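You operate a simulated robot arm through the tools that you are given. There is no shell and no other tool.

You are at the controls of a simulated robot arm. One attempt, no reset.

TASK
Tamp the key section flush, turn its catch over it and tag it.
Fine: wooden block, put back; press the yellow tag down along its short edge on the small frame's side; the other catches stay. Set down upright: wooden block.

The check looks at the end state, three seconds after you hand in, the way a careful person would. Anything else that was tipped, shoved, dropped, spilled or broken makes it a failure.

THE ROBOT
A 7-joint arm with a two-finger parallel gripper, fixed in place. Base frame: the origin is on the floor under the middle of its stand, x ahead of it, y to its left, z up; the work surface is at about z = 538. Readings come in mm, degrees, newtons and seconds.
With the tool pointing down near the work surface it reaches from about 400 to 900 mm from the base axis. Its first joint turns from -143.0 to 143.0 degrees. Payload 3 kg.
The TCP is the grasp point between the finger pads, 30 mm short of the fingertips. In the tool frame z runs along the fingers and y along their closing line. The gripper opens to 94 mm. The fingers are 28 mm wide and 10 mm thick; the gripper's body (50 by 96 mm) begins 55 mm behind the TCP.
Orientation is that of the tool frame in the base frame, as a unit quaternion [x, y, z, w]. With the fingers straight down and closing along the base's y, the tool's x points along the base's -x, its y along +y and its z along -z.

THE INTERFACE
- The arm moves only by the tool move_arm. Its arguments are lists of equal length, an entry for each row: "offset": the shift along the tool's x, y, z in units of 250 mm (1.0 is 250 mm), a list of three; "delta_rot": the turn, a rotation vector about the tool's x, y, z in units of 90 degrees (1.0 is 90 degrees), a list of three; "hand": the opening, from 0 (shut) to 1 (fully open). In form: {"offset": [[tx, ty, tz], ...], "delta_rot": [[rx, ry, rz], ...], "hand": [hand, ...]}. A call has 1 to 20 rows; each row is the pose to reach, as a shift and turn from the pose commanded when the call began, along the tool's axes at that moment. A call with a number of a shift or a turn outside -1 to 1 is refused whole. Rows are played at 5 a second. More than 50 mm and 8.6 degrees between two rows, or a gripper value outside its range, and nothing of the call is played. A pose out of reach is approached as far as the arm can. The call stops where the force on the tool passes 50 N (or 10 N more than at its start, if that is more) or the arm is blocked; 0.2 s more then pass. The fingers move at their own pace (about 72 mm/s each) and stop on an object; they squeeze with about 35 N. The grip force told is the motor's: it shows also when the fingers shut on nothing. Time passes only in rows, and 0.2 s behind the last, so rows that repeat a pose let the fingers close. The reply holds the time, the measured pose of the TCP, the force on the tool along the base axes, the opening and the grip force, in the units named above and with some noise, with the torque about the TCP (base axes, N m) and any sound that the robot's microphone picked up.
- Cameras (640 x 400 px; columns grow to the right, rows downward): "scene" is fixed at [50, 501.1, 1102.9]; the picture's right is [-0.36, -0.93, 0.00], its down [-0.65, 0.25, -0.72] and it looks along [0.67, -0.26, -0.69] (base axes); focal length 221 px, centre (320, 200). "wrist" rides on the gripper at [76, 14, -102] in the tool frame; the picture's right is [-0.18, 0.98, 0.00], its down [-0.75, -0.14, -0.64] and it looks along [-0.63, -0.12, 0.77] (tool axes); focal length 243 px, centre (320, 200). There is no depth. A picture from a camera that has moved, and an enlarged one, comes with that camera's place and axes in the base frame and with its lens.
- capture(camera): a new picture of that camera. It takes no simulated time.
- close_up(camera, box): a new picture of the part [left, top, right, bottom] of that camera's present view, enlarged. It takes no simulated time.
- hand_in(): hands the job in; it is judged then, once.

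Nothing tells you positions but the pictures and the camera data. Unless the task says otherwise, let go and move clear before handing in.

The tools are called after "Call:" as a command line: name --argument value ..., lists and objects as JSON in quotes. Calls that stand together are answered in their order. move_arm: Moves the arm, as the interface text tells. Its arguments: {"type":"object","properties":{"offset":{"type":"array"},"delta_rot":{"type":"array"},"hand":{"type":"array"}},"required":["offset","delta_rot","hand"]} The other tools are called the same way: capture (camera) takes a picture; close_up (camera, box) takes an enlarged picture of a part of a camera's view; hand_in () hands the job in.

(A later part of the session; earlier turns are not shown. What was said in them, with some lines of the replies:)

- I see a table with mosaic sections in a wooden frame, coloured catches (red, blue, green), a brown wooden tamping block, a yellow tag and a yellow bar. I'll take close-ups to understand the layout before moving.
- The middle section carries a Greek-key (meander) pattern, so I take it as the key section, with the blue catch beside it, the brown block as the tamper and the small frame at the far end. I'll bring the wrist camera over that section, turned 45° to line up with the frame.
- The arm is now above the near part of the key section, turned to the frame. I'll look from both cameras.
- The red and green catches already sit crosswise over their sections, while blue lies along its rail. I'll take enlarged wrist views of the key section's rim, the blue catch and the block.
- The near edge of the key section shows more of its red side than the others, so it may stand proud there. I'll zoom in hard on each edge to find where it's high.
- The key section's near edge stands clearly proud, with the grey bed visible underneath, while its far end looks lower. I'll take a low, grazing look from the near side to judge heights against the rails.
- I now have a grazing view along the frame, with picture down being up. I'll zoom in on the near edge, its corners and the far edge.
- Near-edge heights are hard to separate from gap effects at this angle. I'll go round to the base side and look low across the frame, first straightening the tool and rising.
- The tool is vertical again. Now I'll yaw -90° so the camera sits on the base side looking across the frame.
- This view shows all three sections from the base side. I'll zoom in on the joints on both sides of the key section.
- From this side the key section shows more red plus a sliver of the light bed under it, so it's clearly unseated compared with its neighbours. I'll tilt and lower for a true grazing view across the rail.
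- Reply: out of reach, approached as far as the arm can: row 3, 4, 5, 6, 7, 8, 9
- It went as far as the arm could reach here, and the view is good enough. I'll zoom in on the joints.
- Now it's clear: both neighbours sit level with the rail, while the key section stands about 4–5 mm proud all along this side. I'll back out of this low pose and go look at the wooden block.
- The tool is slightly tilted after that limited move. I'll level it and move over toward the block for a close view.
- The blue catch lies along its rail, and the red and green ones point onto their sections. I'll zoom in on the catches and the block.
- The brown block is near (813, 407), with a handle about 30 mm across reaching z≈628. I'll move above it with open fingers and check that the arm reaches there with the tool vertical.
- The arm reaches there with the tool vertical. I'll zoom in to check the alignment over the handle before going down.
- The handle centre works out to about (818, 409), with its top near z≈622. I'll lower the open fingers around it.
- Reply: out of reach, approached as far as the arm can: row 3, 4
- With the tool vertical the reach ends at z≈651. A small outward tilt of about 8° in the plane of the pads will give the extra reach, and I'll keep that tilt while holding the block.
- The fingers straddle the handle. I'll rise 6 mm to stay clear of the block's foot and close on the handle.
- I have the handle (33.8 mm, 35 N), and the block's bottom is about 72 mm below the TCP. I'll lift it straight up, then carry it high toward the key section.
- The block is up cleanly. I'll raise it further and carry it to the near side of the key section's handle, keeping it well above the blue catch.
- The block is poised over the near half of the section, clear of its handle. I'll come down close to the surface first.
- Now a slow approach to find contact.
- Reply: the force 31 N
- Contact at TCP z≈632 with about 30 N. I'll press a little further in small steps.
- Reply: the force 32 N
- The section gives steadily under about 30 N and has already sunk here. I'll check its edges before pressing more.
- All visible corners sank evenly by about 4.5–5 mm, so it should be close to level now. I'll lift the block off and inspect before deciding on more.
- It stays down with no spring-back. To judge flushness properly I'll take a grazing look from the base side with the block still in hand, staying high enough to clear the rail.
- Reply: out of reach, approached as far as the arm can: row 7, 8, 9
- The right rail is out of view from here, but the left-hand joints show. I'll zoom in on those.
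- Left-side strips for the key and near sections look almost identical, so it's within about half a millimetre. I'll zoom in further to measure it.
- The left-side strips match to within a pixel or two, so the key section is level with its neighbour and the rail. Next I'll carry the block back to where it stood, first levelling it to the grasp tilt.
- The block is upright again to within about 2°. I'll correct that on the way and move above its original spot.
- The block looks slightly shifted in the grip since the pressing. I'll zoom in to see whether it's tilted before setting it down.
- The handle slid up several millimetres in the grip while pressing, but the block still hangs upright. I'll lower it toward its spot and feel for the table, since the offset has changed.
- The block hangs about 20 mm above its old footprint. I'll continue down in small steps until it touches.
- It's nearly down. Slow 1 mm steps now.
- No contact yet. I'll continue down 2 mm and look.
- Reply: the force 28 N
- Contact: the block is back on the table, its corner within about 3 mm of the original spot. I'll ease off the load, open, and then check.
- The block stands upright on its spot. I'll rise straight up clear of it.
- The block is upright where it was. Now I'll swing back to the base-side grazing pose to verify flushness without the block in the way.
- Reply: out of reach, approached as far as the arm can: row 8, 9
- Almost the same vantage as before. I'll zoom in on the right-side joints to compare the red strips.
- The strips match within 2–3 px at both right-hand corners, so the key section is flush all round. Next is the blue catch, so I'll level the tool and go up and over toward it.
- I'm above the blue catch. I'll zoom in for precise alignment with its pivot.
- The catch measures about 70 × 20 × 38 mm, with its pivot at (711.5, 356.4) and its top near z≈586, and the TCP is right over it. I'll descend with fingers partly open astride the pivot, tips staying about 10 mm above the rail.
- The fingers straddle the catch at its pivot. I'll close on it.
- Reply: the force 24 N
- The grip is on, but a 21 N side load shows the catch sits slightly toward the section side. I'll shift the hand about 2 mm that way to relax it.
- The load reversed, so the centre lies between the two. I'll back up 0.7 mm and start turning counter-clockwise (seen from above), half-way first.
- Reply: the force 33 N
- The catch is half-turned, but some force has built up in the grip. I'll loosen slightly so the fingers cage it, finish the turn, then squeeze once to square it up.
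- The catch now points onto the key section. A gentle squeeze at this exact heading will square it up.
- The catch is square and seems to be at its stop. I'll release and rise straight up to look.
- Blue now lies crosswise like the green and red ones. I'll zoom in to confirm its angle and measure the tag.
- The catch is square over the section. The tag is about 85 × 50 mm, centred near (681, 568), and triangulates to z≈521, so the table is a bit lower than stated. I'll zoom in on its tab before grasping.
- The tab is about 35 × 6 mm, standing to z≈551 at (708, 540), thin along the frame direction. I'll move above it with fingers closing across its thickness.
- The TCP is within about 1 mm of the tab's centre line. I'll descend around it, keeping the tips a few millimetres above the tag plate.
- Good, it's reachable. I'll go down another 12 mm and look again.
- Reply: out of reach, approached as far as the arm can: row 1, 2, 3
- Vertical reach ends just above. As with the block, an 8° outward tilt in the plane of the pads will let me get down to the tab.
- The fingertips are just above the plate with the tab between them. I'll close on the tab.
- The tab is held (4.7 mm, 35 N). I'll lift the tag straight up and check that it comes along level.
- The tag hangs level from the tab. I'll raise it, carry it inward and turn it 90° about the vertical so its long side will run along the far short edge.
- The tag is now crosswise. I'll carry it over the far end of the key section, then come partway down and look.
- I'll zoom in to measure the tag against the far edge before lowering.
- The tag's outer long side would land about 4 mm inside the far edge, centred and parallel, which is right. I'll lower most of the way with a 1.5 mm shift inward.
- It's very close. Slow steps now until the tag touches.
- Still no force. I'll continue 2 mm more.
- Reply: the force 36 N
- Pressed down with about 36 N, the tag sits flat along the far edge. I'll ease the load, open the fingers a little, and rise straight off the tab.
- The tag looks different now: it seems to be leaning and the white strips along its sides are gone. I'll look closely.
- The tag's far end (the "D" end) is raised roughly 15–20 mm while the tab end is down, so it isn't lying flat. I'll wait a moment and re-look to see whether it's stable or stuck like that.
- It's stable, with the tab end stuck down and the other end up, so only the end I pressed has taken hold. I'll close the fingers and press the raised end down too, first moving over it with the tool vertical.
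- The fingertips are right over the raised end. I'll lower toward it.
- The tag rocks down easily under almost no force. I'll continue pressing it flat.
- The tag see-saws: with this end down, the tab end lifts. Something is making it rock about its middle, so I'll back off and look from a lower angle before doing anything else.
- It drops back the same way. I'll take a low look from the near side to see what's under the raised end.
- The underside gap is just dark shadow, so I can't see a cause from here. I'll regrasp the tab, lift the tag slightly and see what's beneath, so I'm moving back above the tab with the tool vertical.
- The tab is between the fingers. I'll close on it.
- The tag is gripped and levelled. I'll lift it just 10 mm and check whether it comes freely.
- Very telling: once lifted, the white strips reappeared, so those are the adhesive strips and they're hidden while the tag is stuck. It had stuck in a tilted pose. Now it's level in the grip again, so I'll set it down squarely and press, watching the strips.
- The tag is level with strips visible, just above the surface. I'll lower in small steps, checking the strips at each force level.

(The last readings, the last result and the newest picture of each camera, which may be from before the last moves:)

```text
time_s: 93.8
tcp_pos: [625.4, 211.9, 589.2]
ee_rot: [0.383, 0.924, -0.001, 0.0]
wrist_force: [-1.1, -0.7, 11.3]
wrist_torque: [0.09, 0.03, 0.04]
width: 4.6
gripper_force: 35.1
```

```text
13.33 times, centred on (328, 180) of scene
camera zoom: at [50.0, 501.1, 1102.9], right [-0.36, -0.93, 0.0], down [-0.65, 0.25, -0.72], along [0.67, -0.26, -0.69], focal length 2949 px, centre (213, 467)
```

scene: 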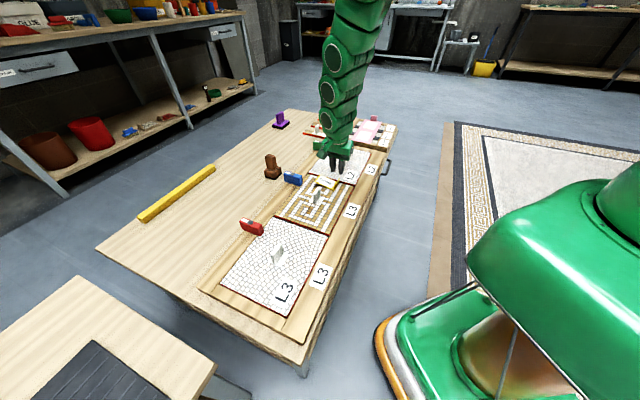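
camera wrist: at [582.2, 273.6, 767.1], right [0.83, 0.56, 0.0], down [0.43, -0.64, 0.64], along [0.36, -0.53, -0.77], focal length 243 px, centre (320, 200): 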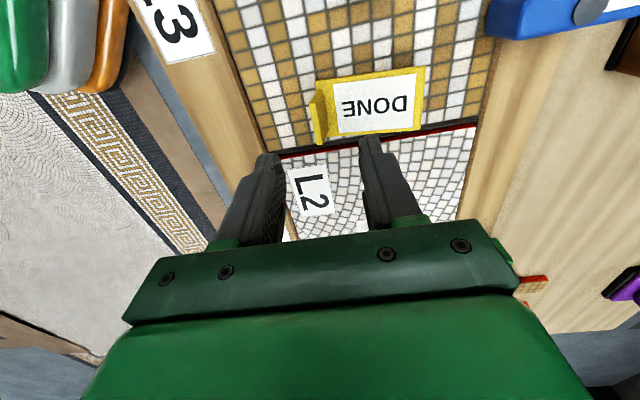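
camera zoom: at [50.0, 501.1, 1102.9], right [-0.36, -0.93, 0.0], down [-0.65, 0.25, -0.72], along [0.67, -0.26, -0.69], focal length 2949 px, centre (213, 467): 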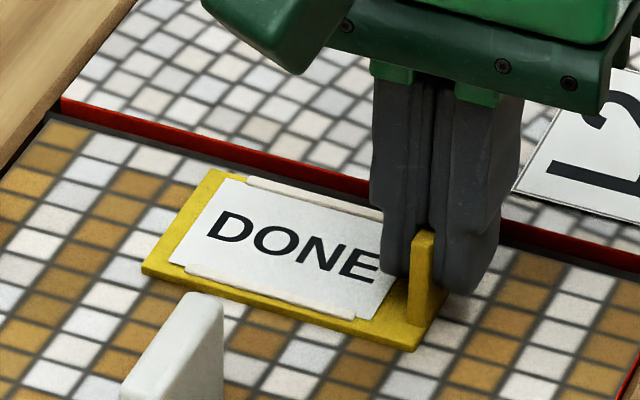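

Gentle contact at 11 N, and it's still unstuck. I'll open the fingers just slightly here, without moving, and see what the tag does.

Call:
move_arm --offset '[[0, 0, 0], [0, 0, 0]]' --delta_rot '[[0, 0, 0], [0, 0, 0]]' --hand '[0.1, 0.1]'

Call:
close_up --camera "scene" --box '[306, 165, 350, 195]'

Call:
close_up --camera "wrist" --box '[220, 80, 460, 240]'

```text
time_s: 94.4
tcp_pos: [626.5, 209.8, 589.2]
ee_rot: [0.384, 0.923, 0.0, 0.0]
wrist_force: [-0.8, 1.2, 0.2]
wrist_torque: [-0.02, -0.03, -0.01]
width: 9.6
gripper_force: 0.0
```

```text
13.33 times, centred on (328, 180) of scene
camera zoom: at [50.0, 501.1, 1102.9], right [-0.36, -0.93, 0.0], down [-0.65, 0.25, -0.72], along [0.67, -0.26, -0.69], focal length 2949 px, centre (213, 467)
```

zoom: 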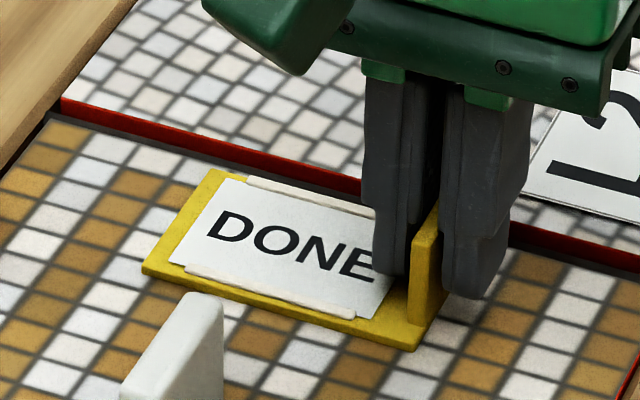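

```text
2.50 times, centred on (340, 160) of wrist
camera zoom: at [581.8, 273.6, 691.9], right [0.83, 0.56, 0.0], down [0.43, -0.63, 0.64], along [0.36, -0.53, -0.77], focal length 606 px, centre (270, 300)
```

zoom: 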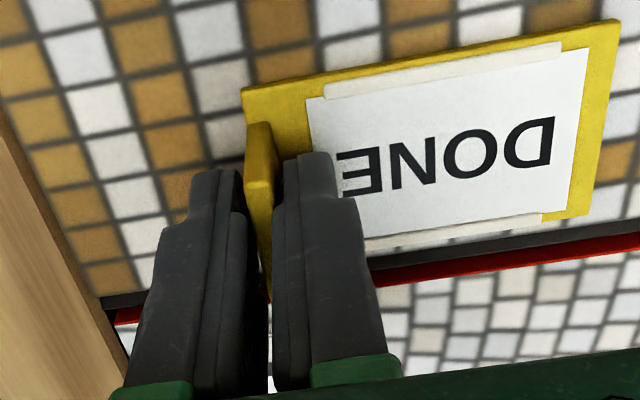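

The tag lies flat and free. I'll open a little more and rise slowly, watching it.

Call:
move_arm --offset '[[0, 0, 0], [0, 0, 0], [0, 0, -0.02], [0, 0, -0.04], [0, 0, -0.04]]' --delta_rot '[[0, 0, 0], [0, 0, 0], [0, 0, 0], [0, 0, 0], [0, 0, 0]]' --hand '[0.22, 0.22, 0.22, 0.22, 0.22]'

Call:
close_up --camera "scene" --box '[306, 165, 350, 195]'

```text
time_s: 95.6
tcp_pos: [626.8, 209.6, 598.5]
ee_rot: [0.383, 0.924, 0.0, -0.001]
wrist_force: [0.7, -0.7, -0.5]
wrist_torque: [0.02, 0.0, 0.01]
width: 20.8
gripper_force: 0.1
```

```text
13.33 times, centred on (328, 180) of scene
camera zoom: at [50.0, 501.1, 1102.9], right [-0.36, -0.93, 0.0], down [-0.65, 0.25, -0.72], along [0.67, -0.26, -0.69], focal length 2949 px, centre (213, 467)
```

zoom: 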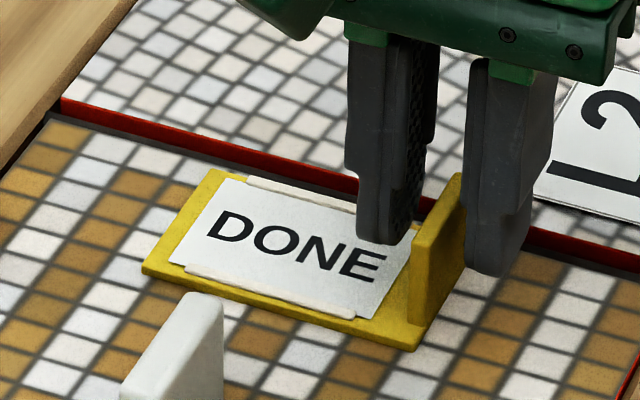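

Flat and free. I'll rise clear and take an overhead measurement of the tag before pressing it at its centre.

Call:
move_arm --offset '[[0, 0, -0.06], [0, 0, -0.14], [0, 0, -0.22], [0, 0, -0.22]]' --delta_rot '[[0, 0, 0], [0, 0, 0], [0, 0, 0], [0, 0, 0]]' --hand '[0.22, 0.22, 0.22, 0.22]'

Call:
close_up --camera "wrist" --box '[290, 40, 450, 160]'

Call:
close_up --camera "scene" --box '[306, 165, 350, 195]'

```text
time_s: 96.6
tcp_pos: [626.1, 211.0, 654.2]
ee_rot: [0.384, 0.924, 0.0, 0.0]
wrist_force: [-0.4, -0.1, -0.5]
wrist_torque: [-0.02, -0.01, 0.0]
width: 20.6
gripper_force: 0.0
```

```text
3.33 times, centred on (370, 100) of wrist
camera zoom: at [581.5, 273.7, 757.1], right [0.83, 0.56, 0.0], down [0.43, -0.63, 0.64], along [0.36, -0.53, -0.77], focal length 809 px, centre (153, 533)
```

zoom: 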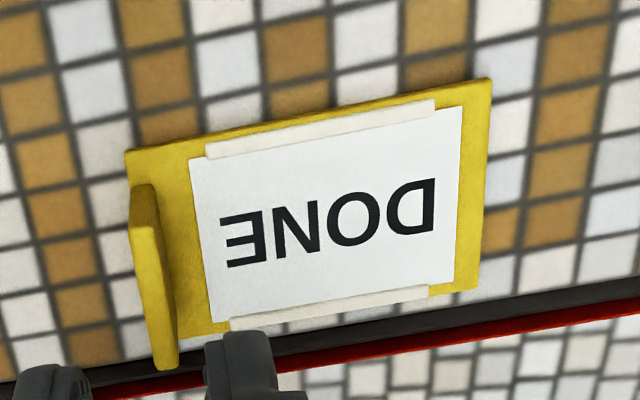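

```text
13.33 times, centred on (328, 180) of scene
camera zoom: at [50.0, 501.1, 1102.9], right [-0.36, -0.93, 0.0], down [-0.65, 0.25, -0.72], along [0.67, -0.26, -0.69], focal length 2949 px, centre (213, 467)
```

zoom: 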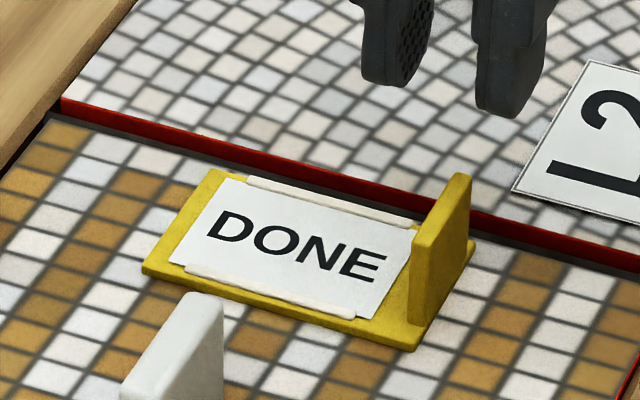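

The tag lies flat, 6–7 mm inside the far edge, parallel and centred on it. Now I'll close the fingers, move over its centre and come down onto the label between the strips.

Call:
move_arm --offset '[[0, 0.08, 0], [0, 0.161, 0], [0, 0.161, 0.09], [0, 0.161, 0.18], [0, 0.161, 0.25], [0, 0.161, 0.25]]' --delta_rot '[[0, 0, 0], [0, 0, 0], [0, 0, 0], [0, 0, 0], [0, 0, 0], [0, 0, 0]]' --hand '[0.1, 0, 0, 0, 0, 0]'

Call:
close_up --camera "scene" --box '[306, 160, 358, 195]'

Call:
close_up --camera "wrist" --box '[220, 80, 460, 240]'

```text
time_s: 98.0
tcp_pos: [654.2, 239.0, 592.8]
ee_rot: [0.385, 0.923, 0.0, -0.001]
wrist_force: [-0.1, 0.6, 0.6]
wrist_torque: [0.0, 0.05, -0.03]
width: 0.0
gripper_force: 32.6
```

```text
11.43 times, centred on (332, 178) of scene
camera zoom: at [50.0, 501.1, 1102.9], right [-0.36, -0.93, 0.0], down [-0.65, 0.25, -0.72], along [0.67, -0.26, -0.69], focal length 2528 px, centre (183, 457)
```

zoom: 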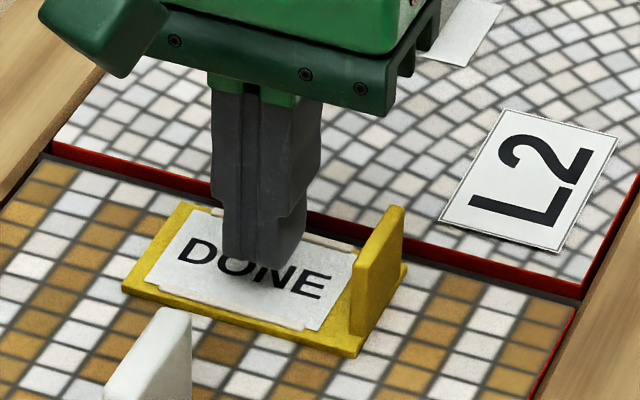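

```text
2.50 times, centred on (340, 160) of wrist
camera zoom: at [610.1, 302.3, 695.0], right [0.83, 0.56, 0.0], down [0.43, -0.63, 0.64], along [0.36, -0.53, -0.77], focal length 606 px, centre (270, 300)
```

zoom: 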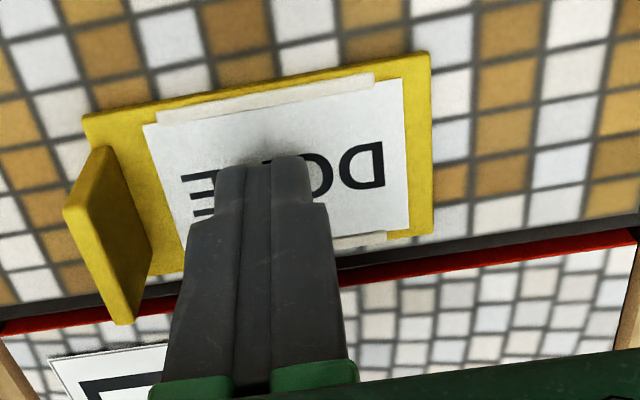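

The fingertips hover over the middle of the label. I'll press down slowly.

Call:
move_arm --offset '[[0, 0, 0.012], [0, 0, 0.024], [0, 0, 0.036], [0, 0, 0.044], [0, 0, 0.044]]' --delta_rot '[[0, 0, 0], [0, 0, 0], [0, 0, 0], [0, 0, 0], [0, 0, 0]]' --hand '[0, 0, 0, 0, 0]'

Call:
close_up --camera "scene" --box '[306, 160, 358, 195]'

```text
time_s: 99.2
tcp_pos: [654.5, 238.6, 582.1]
ee_rot: [0.383, 0.924, 0.001, 0.001]
wrist_force: [-3.8, -0.8, 27.4]
wrist_torque: [0.05, 0.22, 0.03]
width: 0.0
gripper_force: 33.0
```

```text
11.43 times, centred on (332, 178) of scene
camera zoom: at [50.0, 501.1, 1102.9], right [-0.36, -0.93, 0.0], down [-0.65, 0.25, -0.72], along [0.67, -0.26, -0.69], focal length 2528 px, centre (183, 457)
```

zoom: 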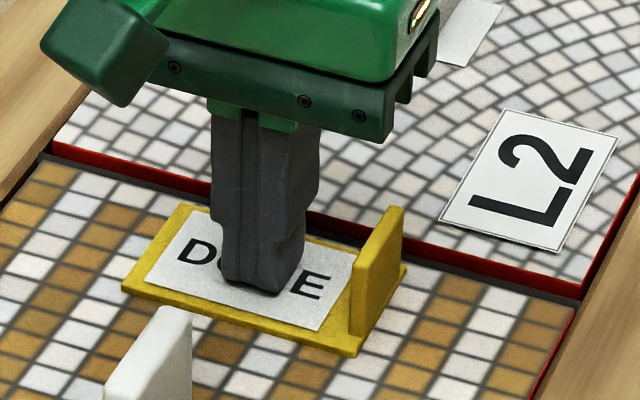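

The strips vanished under 27 N with the tag perfectly flat, so it's stuck down properly now. I'll hold briefly, then rise off.

Call:
move_arm --offset '[[0, 0, 0.002], [0, 0, 0.002], [0, 0, 0.002], [0, 0, 0.002]]' --delta_rot '[[0, 0, 0], [0, 0, 0], [0, 0, 0], [0, 0, 0]]' --hand '[0, 0, 0, 0]'

Call:
move_arm --offset '[[0, 0, -0.01], [0, 0, -0.02], [0, 0, -0.06], [0, 0, -0.06]]' --delta_rot '[[0, 0, 0], [0, 0, 0], [0, 0, 0], [0, 0, 0]]' --hand '[0, 0, 0, 0]'

Call:
close_up --camera "scene" --box '[306, 160, 358, 195]'

```text
time_s: 100.3
tcp_pos: [655.4, 239.0, 583.1]
ee_rot: [0.383, 0.924, 0.001, 0.001]
wrist_force: [-8.6, -1.6, 22.6]
wrist_torque: [0.1, 0.32, 0.04]
width: 0.0
gripper_force: 32.5
stopped in row 4: the force on the tool passed its limit at 51 N (the readings are from after the stop); the commanded pose is now the measured one
```

```text
time_s: 101.3
tcp_pos: [654.3, 240.1, 595.5]
ee_rot: [0.383, 0.924, 0.0, 0.0]
wrist_force: [-0.1, -0.2, 0.0]
wrist_torque: [0.01, 0.0, -0.01]
width: 0.0
gripper_force: 32.7
```

```text
11.43 times, centred on (332, 178) of scene
camera zoom: at [50.0, 501.1, 1102.9], right [-0.36, -0.93, 0.0], down [-0.65, 0.25, -0.72], along [0.67, -0.26, -0.69], focal length 2528 px, centre (183, 457)
```

zoom: 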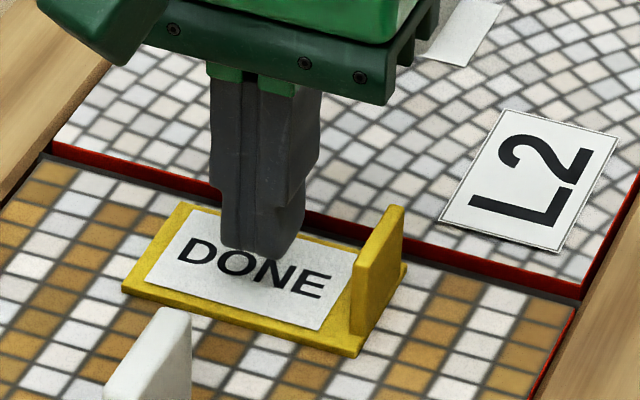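

The tag stays flat and stuck after release. I'll rise well clear and check everything: section flushness, catch, tag, block and neighbours.

Call:
move_arm --offset '[[0, 0, -0.1], [0, 0, -0.25], [0, 0, -0.4], [0.1, 0, -0.55], [0.2, 0, -0.7], [0.3, 0, -0.8], [0.3, 0, -0.8]]' --delta_rot '[[0, 0, 0], [0, 0, 0], [0, 0, 0], [0, 0, 0], [0, 0, 0], [0, 0, 0], [0, 0, 0]]' --hand '[0, 0, 0, 0.2, 0.5, 0.5, 0.5]'

Call:
capture --camera "scene"

Call:
capture --camera "wrist"

Call:
close_up --camera "scene" --box '[300, 160, 360, 200]'

Call:
close_up --camera "scene" --box '[240, 130, 380, 240]'

```text
time_s: 102.9
tcp_pos: [601.9, 291.7, 794.9]
ee_rot: [0.384, 0.923, 0.0, 0.001]
wrist_force: [-0.1, -0.6, 0.5]
wrist_torque: [0.0, -0.01, -0.01]
width: 46.9
gripper_force: 0.1
```

```text
taken
```

scene: 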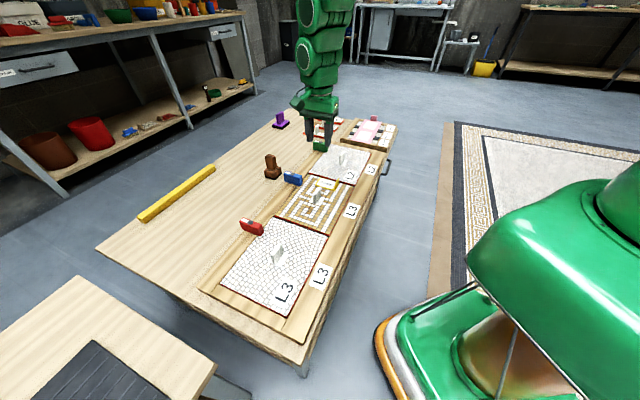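

```text
taken
camera wrist: at [557.3, 354.6, 898.1], right [0.83, 0.56, 0.0], down [0.43, -0.64, 0.64], along [0.36, -0.53, -0.77], focal length 243 px, centre (320, 200)
```

wrist: 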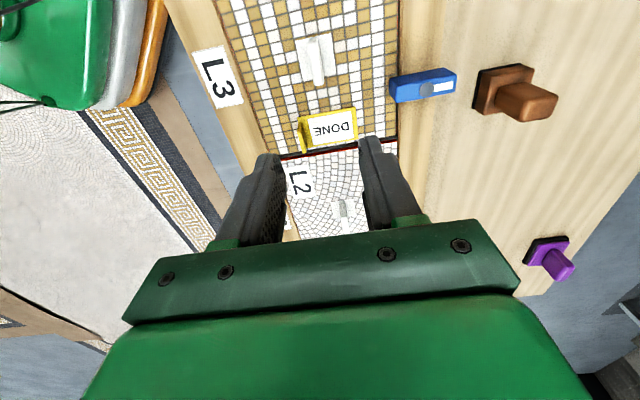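

```text
10.00 times, centred on (330, 180) of scene
camera zoom: at [50.0, 501.1, 1102.9], right [-0.36, -0.93, 0.0], down [-0.65, 0.25, -0.72], along [0.67, -0.26, -0.69], focal length 2212 px, centre (220, 400)
```

zoom: 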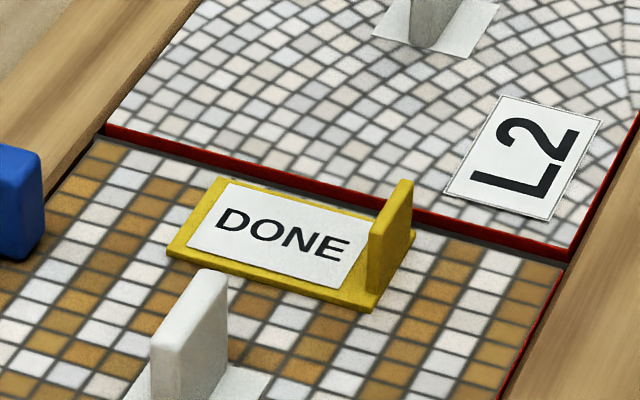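

```text
3.64 times, centred on (310, 185) of scene
camera zoom: at [50.0, 501.1, 1102.9], right [-0.36, -0.93, 0.0], down [-0.65, 0.25, -0.72], along [0.67, -0.26, -0.69], focal length 804 px, centre (356, 254)
```

zoom: 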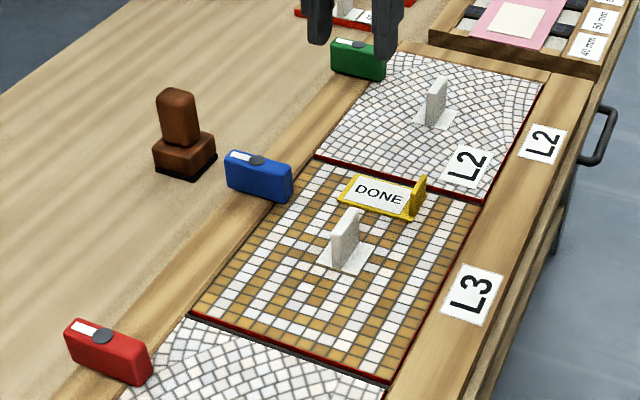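

Everything looks in order. I'll recheck the section's corners with the same zooms as after tamping, to be sure the tag pressing didn't push it lower.

Call:
close_up --camera "scene" --box '[330, 172, 370, 197]'

Call:
close_up --camera "scene" --box '[305, 215, 345, 240]'

Call:
close_up --camera "scene" --box '[270, 205, 310, 230]'

Call:
close_up --camera "wrist" --box '[370, 50, 470, 120]'

```text
16.00 times, centred on (350, 184) of scene
camera zoom: at [50.0, 501.1, 1102.9], right [-0.36, -0.93, 0.0], down [-0.65, 0.25, -0.72], along [0.67, -0.26, -0.69], focal length 3539 px, centre (-160, 448)
```

zoom: 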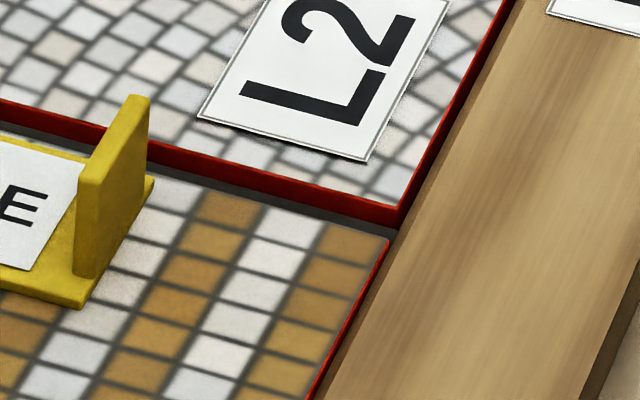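

```text
16.00 times, centred on (325, 228) of scene
camera zoom: at [50.0, 501.1, 1102.9], right [-0.36, -0.93, 0.0], down [-0.65, 0.25, -0.72], along [0.67, -0.26, -0.69], focal length 3539 px, centre (240, -240)
```

zoom: 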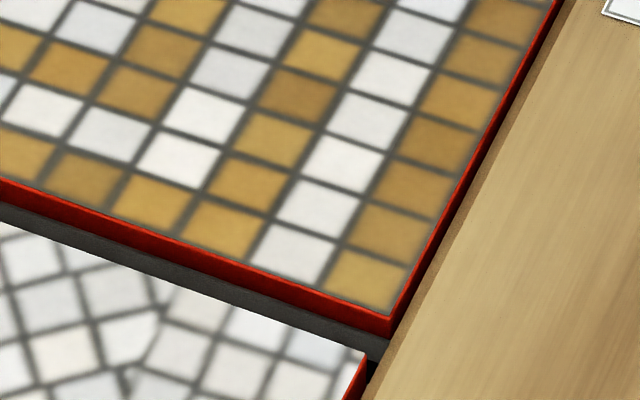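

```text
16.00 times, centred on (290, 218) of scene
camera zoom: at [50.0, 501.1, 1102.9], right [-0.36, -0.93, 0.0], down [-0.65, 0.25, -0.72], along [0.67, -0.26, -0.69], focal length 3539 px, centre (800, -80)
```

zoom: 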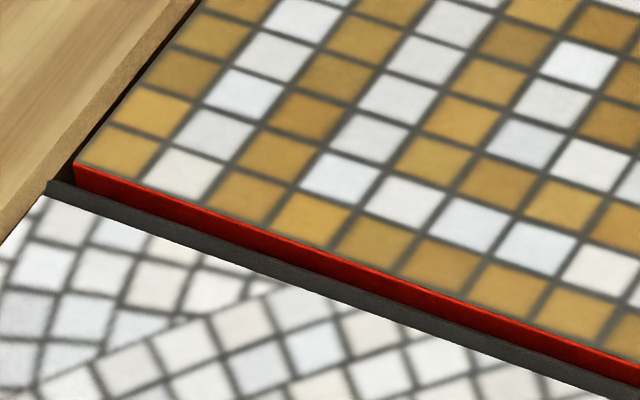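

```text
5.71 times, centred on (420, 85) of wrist
camera zoom: at [557.3, 354.6, 898.1], right [0.83, 0.56, 0.0], down [0.43, -0.64, 0.64], along [0.36, -0.53, -0.77], focal length 1386 px, centre (-251, 857)
```

zoom: 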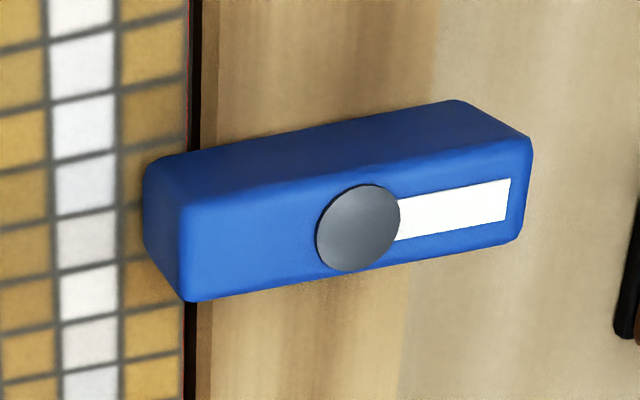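

The numbers hint the section may have shifted by a pixel or several at the right-hand corners. To be certain, I'll repeat the base-side grazing check, first turning the hand back.

Call:
move_arm --offset '[[-0.0134, -0.0045, 0.012], [-0.0268, -0.009, 0.024], [-0.0403, -0.0135, 0.036], [-0.0537, -0.018, 0.048], [-0.0671, -0.0225, 0.06], [-0.0805, -0.027, 0.072], [-0.0939, -0.0315, 0.084], [-0.1073, -0.036, 0.096], [-0.1208, -0.0405, 0.108], [-0.1342, -0.045, 0.12], [-0.1476, -0.0495, 0.132], [-0.161, -0.054, 0.144], [-0.161, -0.054, 0.144]]' --delta_rot '[[0, 0, -0.0833], [0, 0, -0.1667], [0, 0, -0.25], [0, 0, -0.3333], [0, 0, -0.4167], [0, 0, -0.5], [0, 0, -0.5833], [0, 0, -0.6667], [0, 0, -0.75], [0, 0, -0.8333], [0, 0, -0.9167], [0, 0, -1.0], [0, 0, -1.0]]' --hand '[1, 1, 1, 1, 1, 1, 1, 1, 1, 1, 1, 1, 1]'

Call:
move_arm --offset '[[0.069, 0.0069, 0.0648], [0.138, 0.0138, 0.1295], [0.207, 0.0206, 0.1943], [0.276, 0.0275, 0.259], [0.345, 0.0344, 0.3238], [0.414, 0.0413, 0.3885], [0.483, 0.0481, 0.4533], [0.54, 0.0538, 0.5067], [0.54, 0.0538, 0.5067]]' --delta_rot '[[0, -0.0606, 0], [0, -0.1213, 0], [0, -0.1819, 0], [0, -0.2425, 0], [0, -0.3031, 0], [0, -0.3638, 0], [0, -0.4244, 0], [0, -0.4745, 0], [0, -0.4745, 0]]' --hand '[1, 1, 1, 1, 1, 1, 1, 1, 1]'

Call:
capture --camera "wrist"

```text
time_s: 105.7
tcp_pos: [620.0, 255.0, 760.4]
ee_rot: [-0.382, 0.924, 0.0, 0.001]
wrist_force: [-0.3, 0.1, 0.1]
wrist_torque: [-0.02, -0.02, 0.02]
width: 94.1
gripper_force: 0.0
```

```text
time_s: 107.7
tcp_pos: [517.8, 170.0, 633.6]
ee_rot: [-0.356, 0.86, 0.139, 0.338]
wrist_force: [-0.2, -0.3, 0.8]
wrist_torque: [0.02, 0.0, 0.01]
width: 93.7
gripper_force: 0.1
```

```text
taken
camera wrist: at [418.7, 89.6, 657.6], right [-0.6, 0.79, 0.13], down [0.18, -0.02, 0.98], along [0.78, 0.61, -0.13], focal length 243 px, centre (320, 200)
```

wrist: 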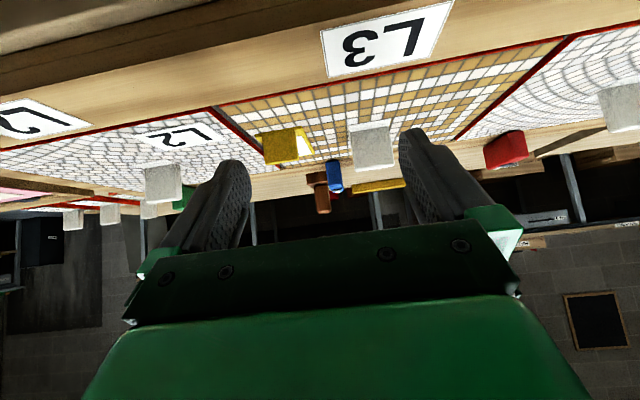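

Call:
close_up --camera "wrist" --box '[550, 22, 590, 47]'

Call:
close_up --camera "wrist" --box '[195, 92, 235, 117]'

Call:
close_up --camera "wrist" --box '[180, 20, 620, 200]'

Call:
close_up --camera "wrist" --box '[230, 110, 340, 180]'

```text
16.00 times, centred on (570, 34) of wrist
camera zoom: at [418.7, 89.6, 657.6], right [-0.6, 0.79, 0.13], down [0.18, -0.02, 0.98], along [0.78, 0.61, -0.13], focal length 3882 px, centre (-3680, 2848)
```

zoom: 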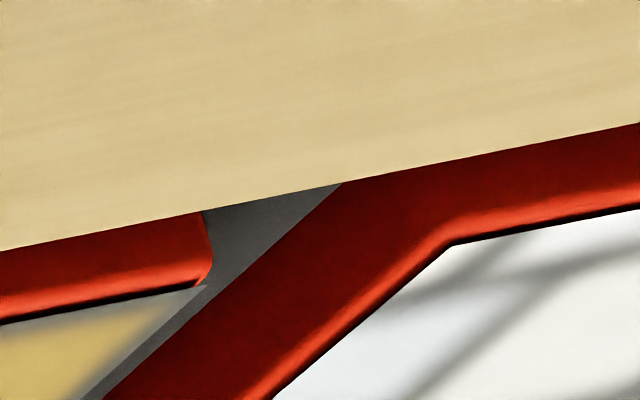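

```text
16.00 times, centred on (215, 104) of wrist
camera zoom: at [418.7, 89.6, 657.6], right [-0.6, 0.79, 0.13], down [0.18, -0.02, 0.98], along [0.78, 0.61, -0.13], focal length 3882 px, centre (2000, 1728)
```

zoom: 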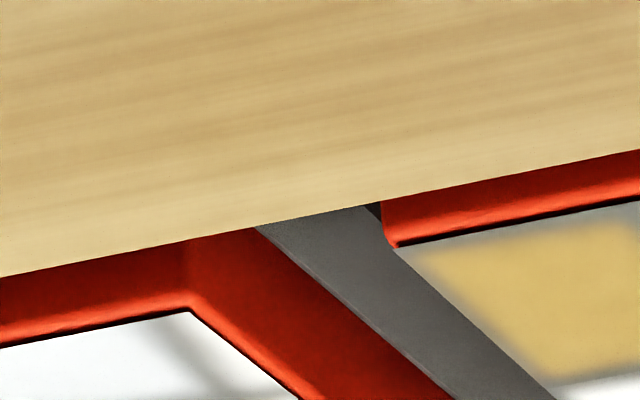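

```text
1.45 times, centred on (400, 110) of wrist
camera zoom: at [418.7, 89.6, 657.6], right [-0.6, 0.79, 0.13], down [0.18, -0.02, 0.98], along [0.78, 0.61, -0.13], focal length 353 px, centre (204, 331)
```

zoom: 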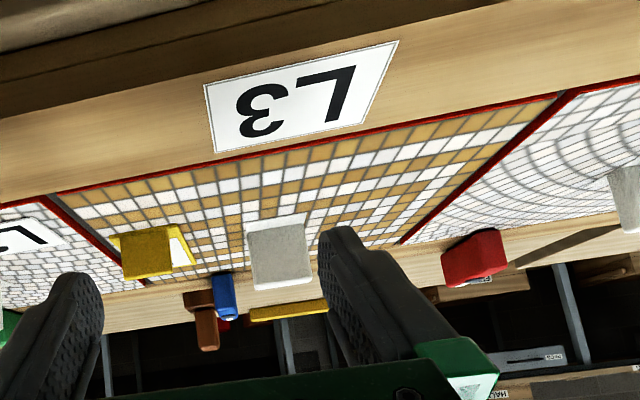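

```text
5.71 times, centred on (285, 145) of wrist
camera zoom: at [418.7, 89.6, 657.6], right [-0.6, 0.79, 0.13], down [0.18, -0.02, 0.98], along [0.78, 0.61, -0.13], focal length 1386 px, centre (520, 514)
```

zoom: 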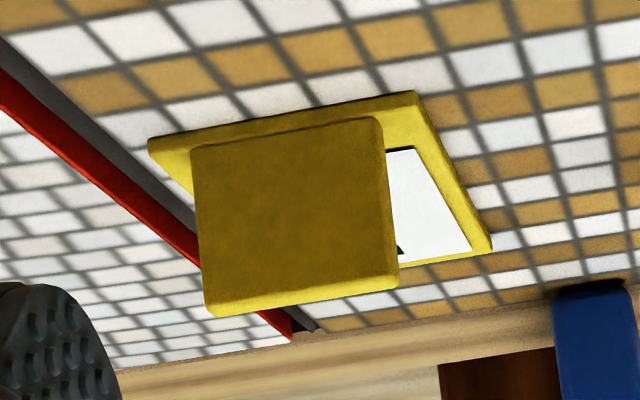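

The section remains level with its neighbours to within about half a millimetre, the catch is exactly square over it, and the tag is flat along the far short edge. I'll withdraw the arm well clear.

Call:
move_arm --offset '[[-0.0916, -0.0008, -0.03], [-0.1833, -0.0015, -0.055], [-0.2749, -0.0023, -0.075], [-0.3665, -0.003, -0.09], [-0.4581, -0.0038, -0.1], [-0.5498, -0.0045, -0.11], [-0.6414, -0.0053, -0.115], [-0.733, -0.006, -0.116], [-0.733, -0.006, -0.116]]' --delta_rot '[[0, 0.0596, 0], [0, 0.1192, 0], [0, 0.1788, 0], [0, 0.2384, 0], [0, 0.298, 0], [0, 0.3575, 0], [0, 0.4171, 0], [0, 0.4767, 0], [0, 0.4767, 0]]' --hand '[1, 1, 1, 1, 1, 1, 1, 1, 1]'

Call:
capture --camera "scene"

Call:
capture --camera "wrist"

Call:
close_up --camera "scene" --box '[220, 130, 380, 250]'

```text
time_s: 109.7
tcp_pos: [597.2, 248.4, 777.6]
ee_rot: [-0.381, 0.925, 0.0, -0.001]
wrist_force: [0.2, 0.5, 0.5]
wrist_torque: [0.01, -0.03, 0.0]
width: 94.0
gripper_force: 0.0
```

```text
taken
```

scene: 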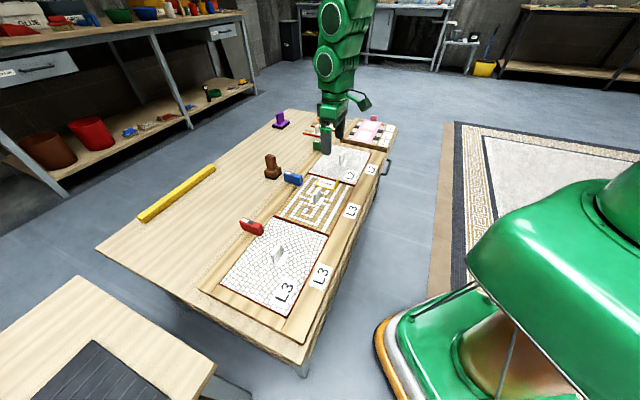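

```text
taken
camera wrist: at [533.6, 203.0, 882.7], right [-0.56, 0.83, 0.0], down [0.64, 0.43, 0.64], along [0.53, 0.36, -0.77], focal length 243 px, centre (320, 200)
```

wrist: 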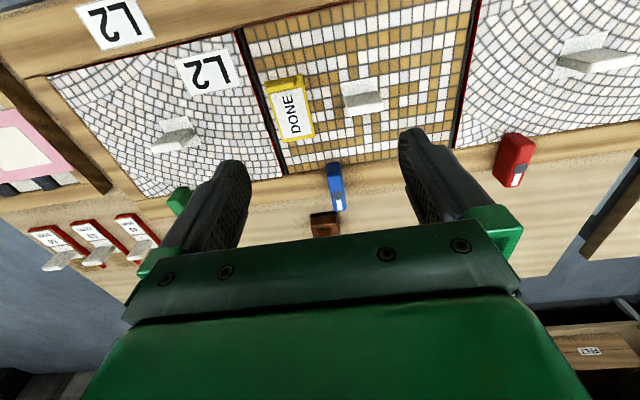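

```text
3.33 times, centred on (300, 190) of scene
camera zoom: at [50.0, 501.1, 1102.9], right [-0.36, -0.93, 0.0], down [-0.65, 0.25, -0.72], along [0.67, -0.26, -0.69], focal length 737 px, centre (387, 233)
```

zoom: 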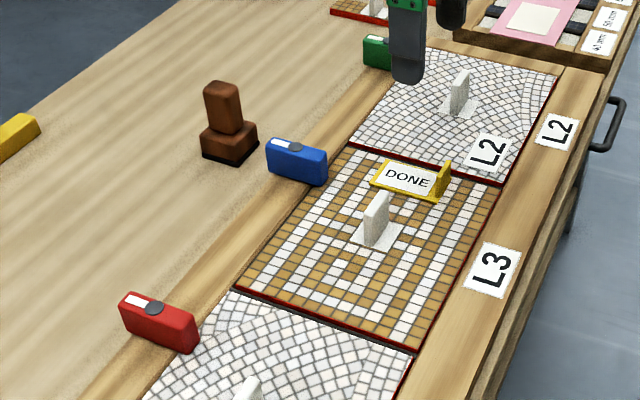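

Everything is where it should be. One last look at the left-hand joints of the key section before handing in.

Call:
close_up --camera "wrist" --box '[436, 130, 484, 160]'

Call:
close_up --camera "wrist" --box '[260, 155, 308, 185]'

Call:
close_up --camera "wrist" --box '[250, 60, 350, 220]'

```text
13.33 times, centred on (460, 145) of wrist
camera zoom: at [533.6, 203.0, 882.7], right [-0.56, 0.83, 0.0], down [0.64, 0.43, 0.64], along [0.53, 0.36, -0.77], focal length 3235 px, centre (-1547, 933)
```

zoom: 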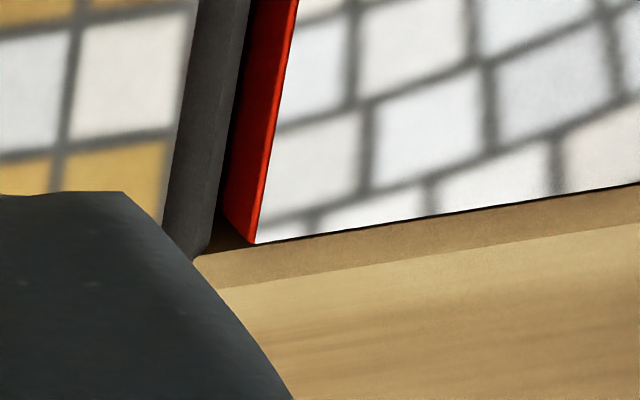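

```text
13.33 times, centred on (284, 170) of wrist
camera zoom: at [533.6, 203.0, 882.7], right [-0.56, 0.83, 0.0], down [0.64, 0.43, 0.64], along [0.53, 0.36, -0.77], focal length 3235 px, centre (800, 600)
```

zoom: 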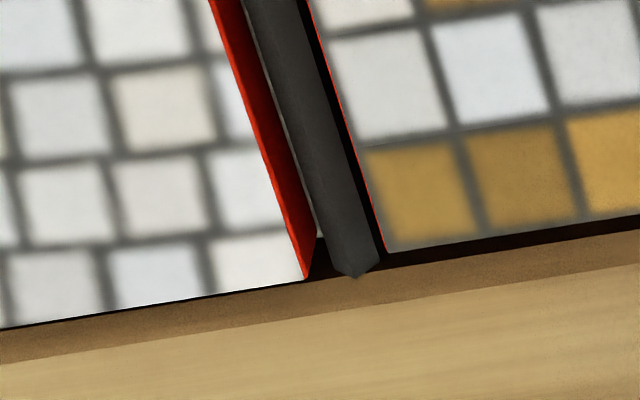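

```text
2.50 times, centred on (300, 140) of wrist
camera zoom: at [533.6, 203.0, 882.7], right [-0.56, 0.83, 0.0], down [0.64, 0.43, 0.64], along [0.53, 0.36, -0.77], focal length 606 px, centre (370, 350)
```

zoom: 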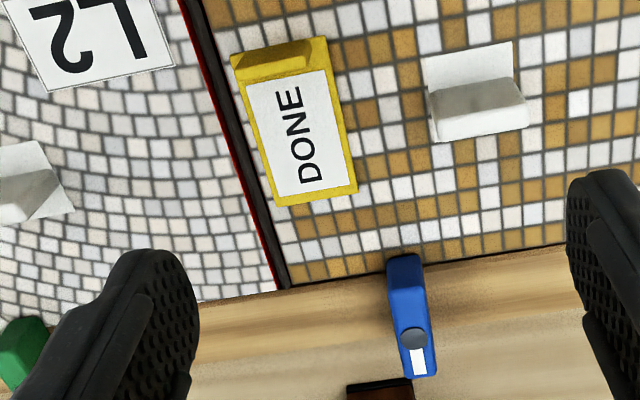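

The key section was tamped flush, the blue catch is turned square over it, and the DONE tag is stuck flat along the section's short edge on the small frame's side. The wooden block stands upright in its old place, and the other catches were not touched. The section's far end has shifted sideways about 2 mm within its slot, but it is still level with its neighbours. The gripper is empty and clear, so I'm handing in.

Call:
hand_in

```text
The job is handed in.
```

The job is handed in. I had no result back from the check, so this is what the last pictures and readings showed.

- **Key section:** It was tamped level with the rails and both neighbours, to within about half a millimetre. Its far end has shifted sideways about 2 mm in its slot, most likely while I handled the tag.
- **Catch:** The blue catch is turned square over the key section. The red and green catches were not touched.
- **Tag:** The yellow DONE tag is stuck flat on the key section, long side along the short edge nearest the small frame, about 6 mm in from it. On the first try it stuck tilted, so I lifted it, set it down flat and pressed it again at the centre. That second press briefly reached 51 N, just over the stop limit.
- **Wooden block:** It is back on its original spot, within about 3 mm, and standing upright.

I took "key section" to be the middle one with the Greek-key pattern. I read "its short edge" as that section's edge, not the tag's.
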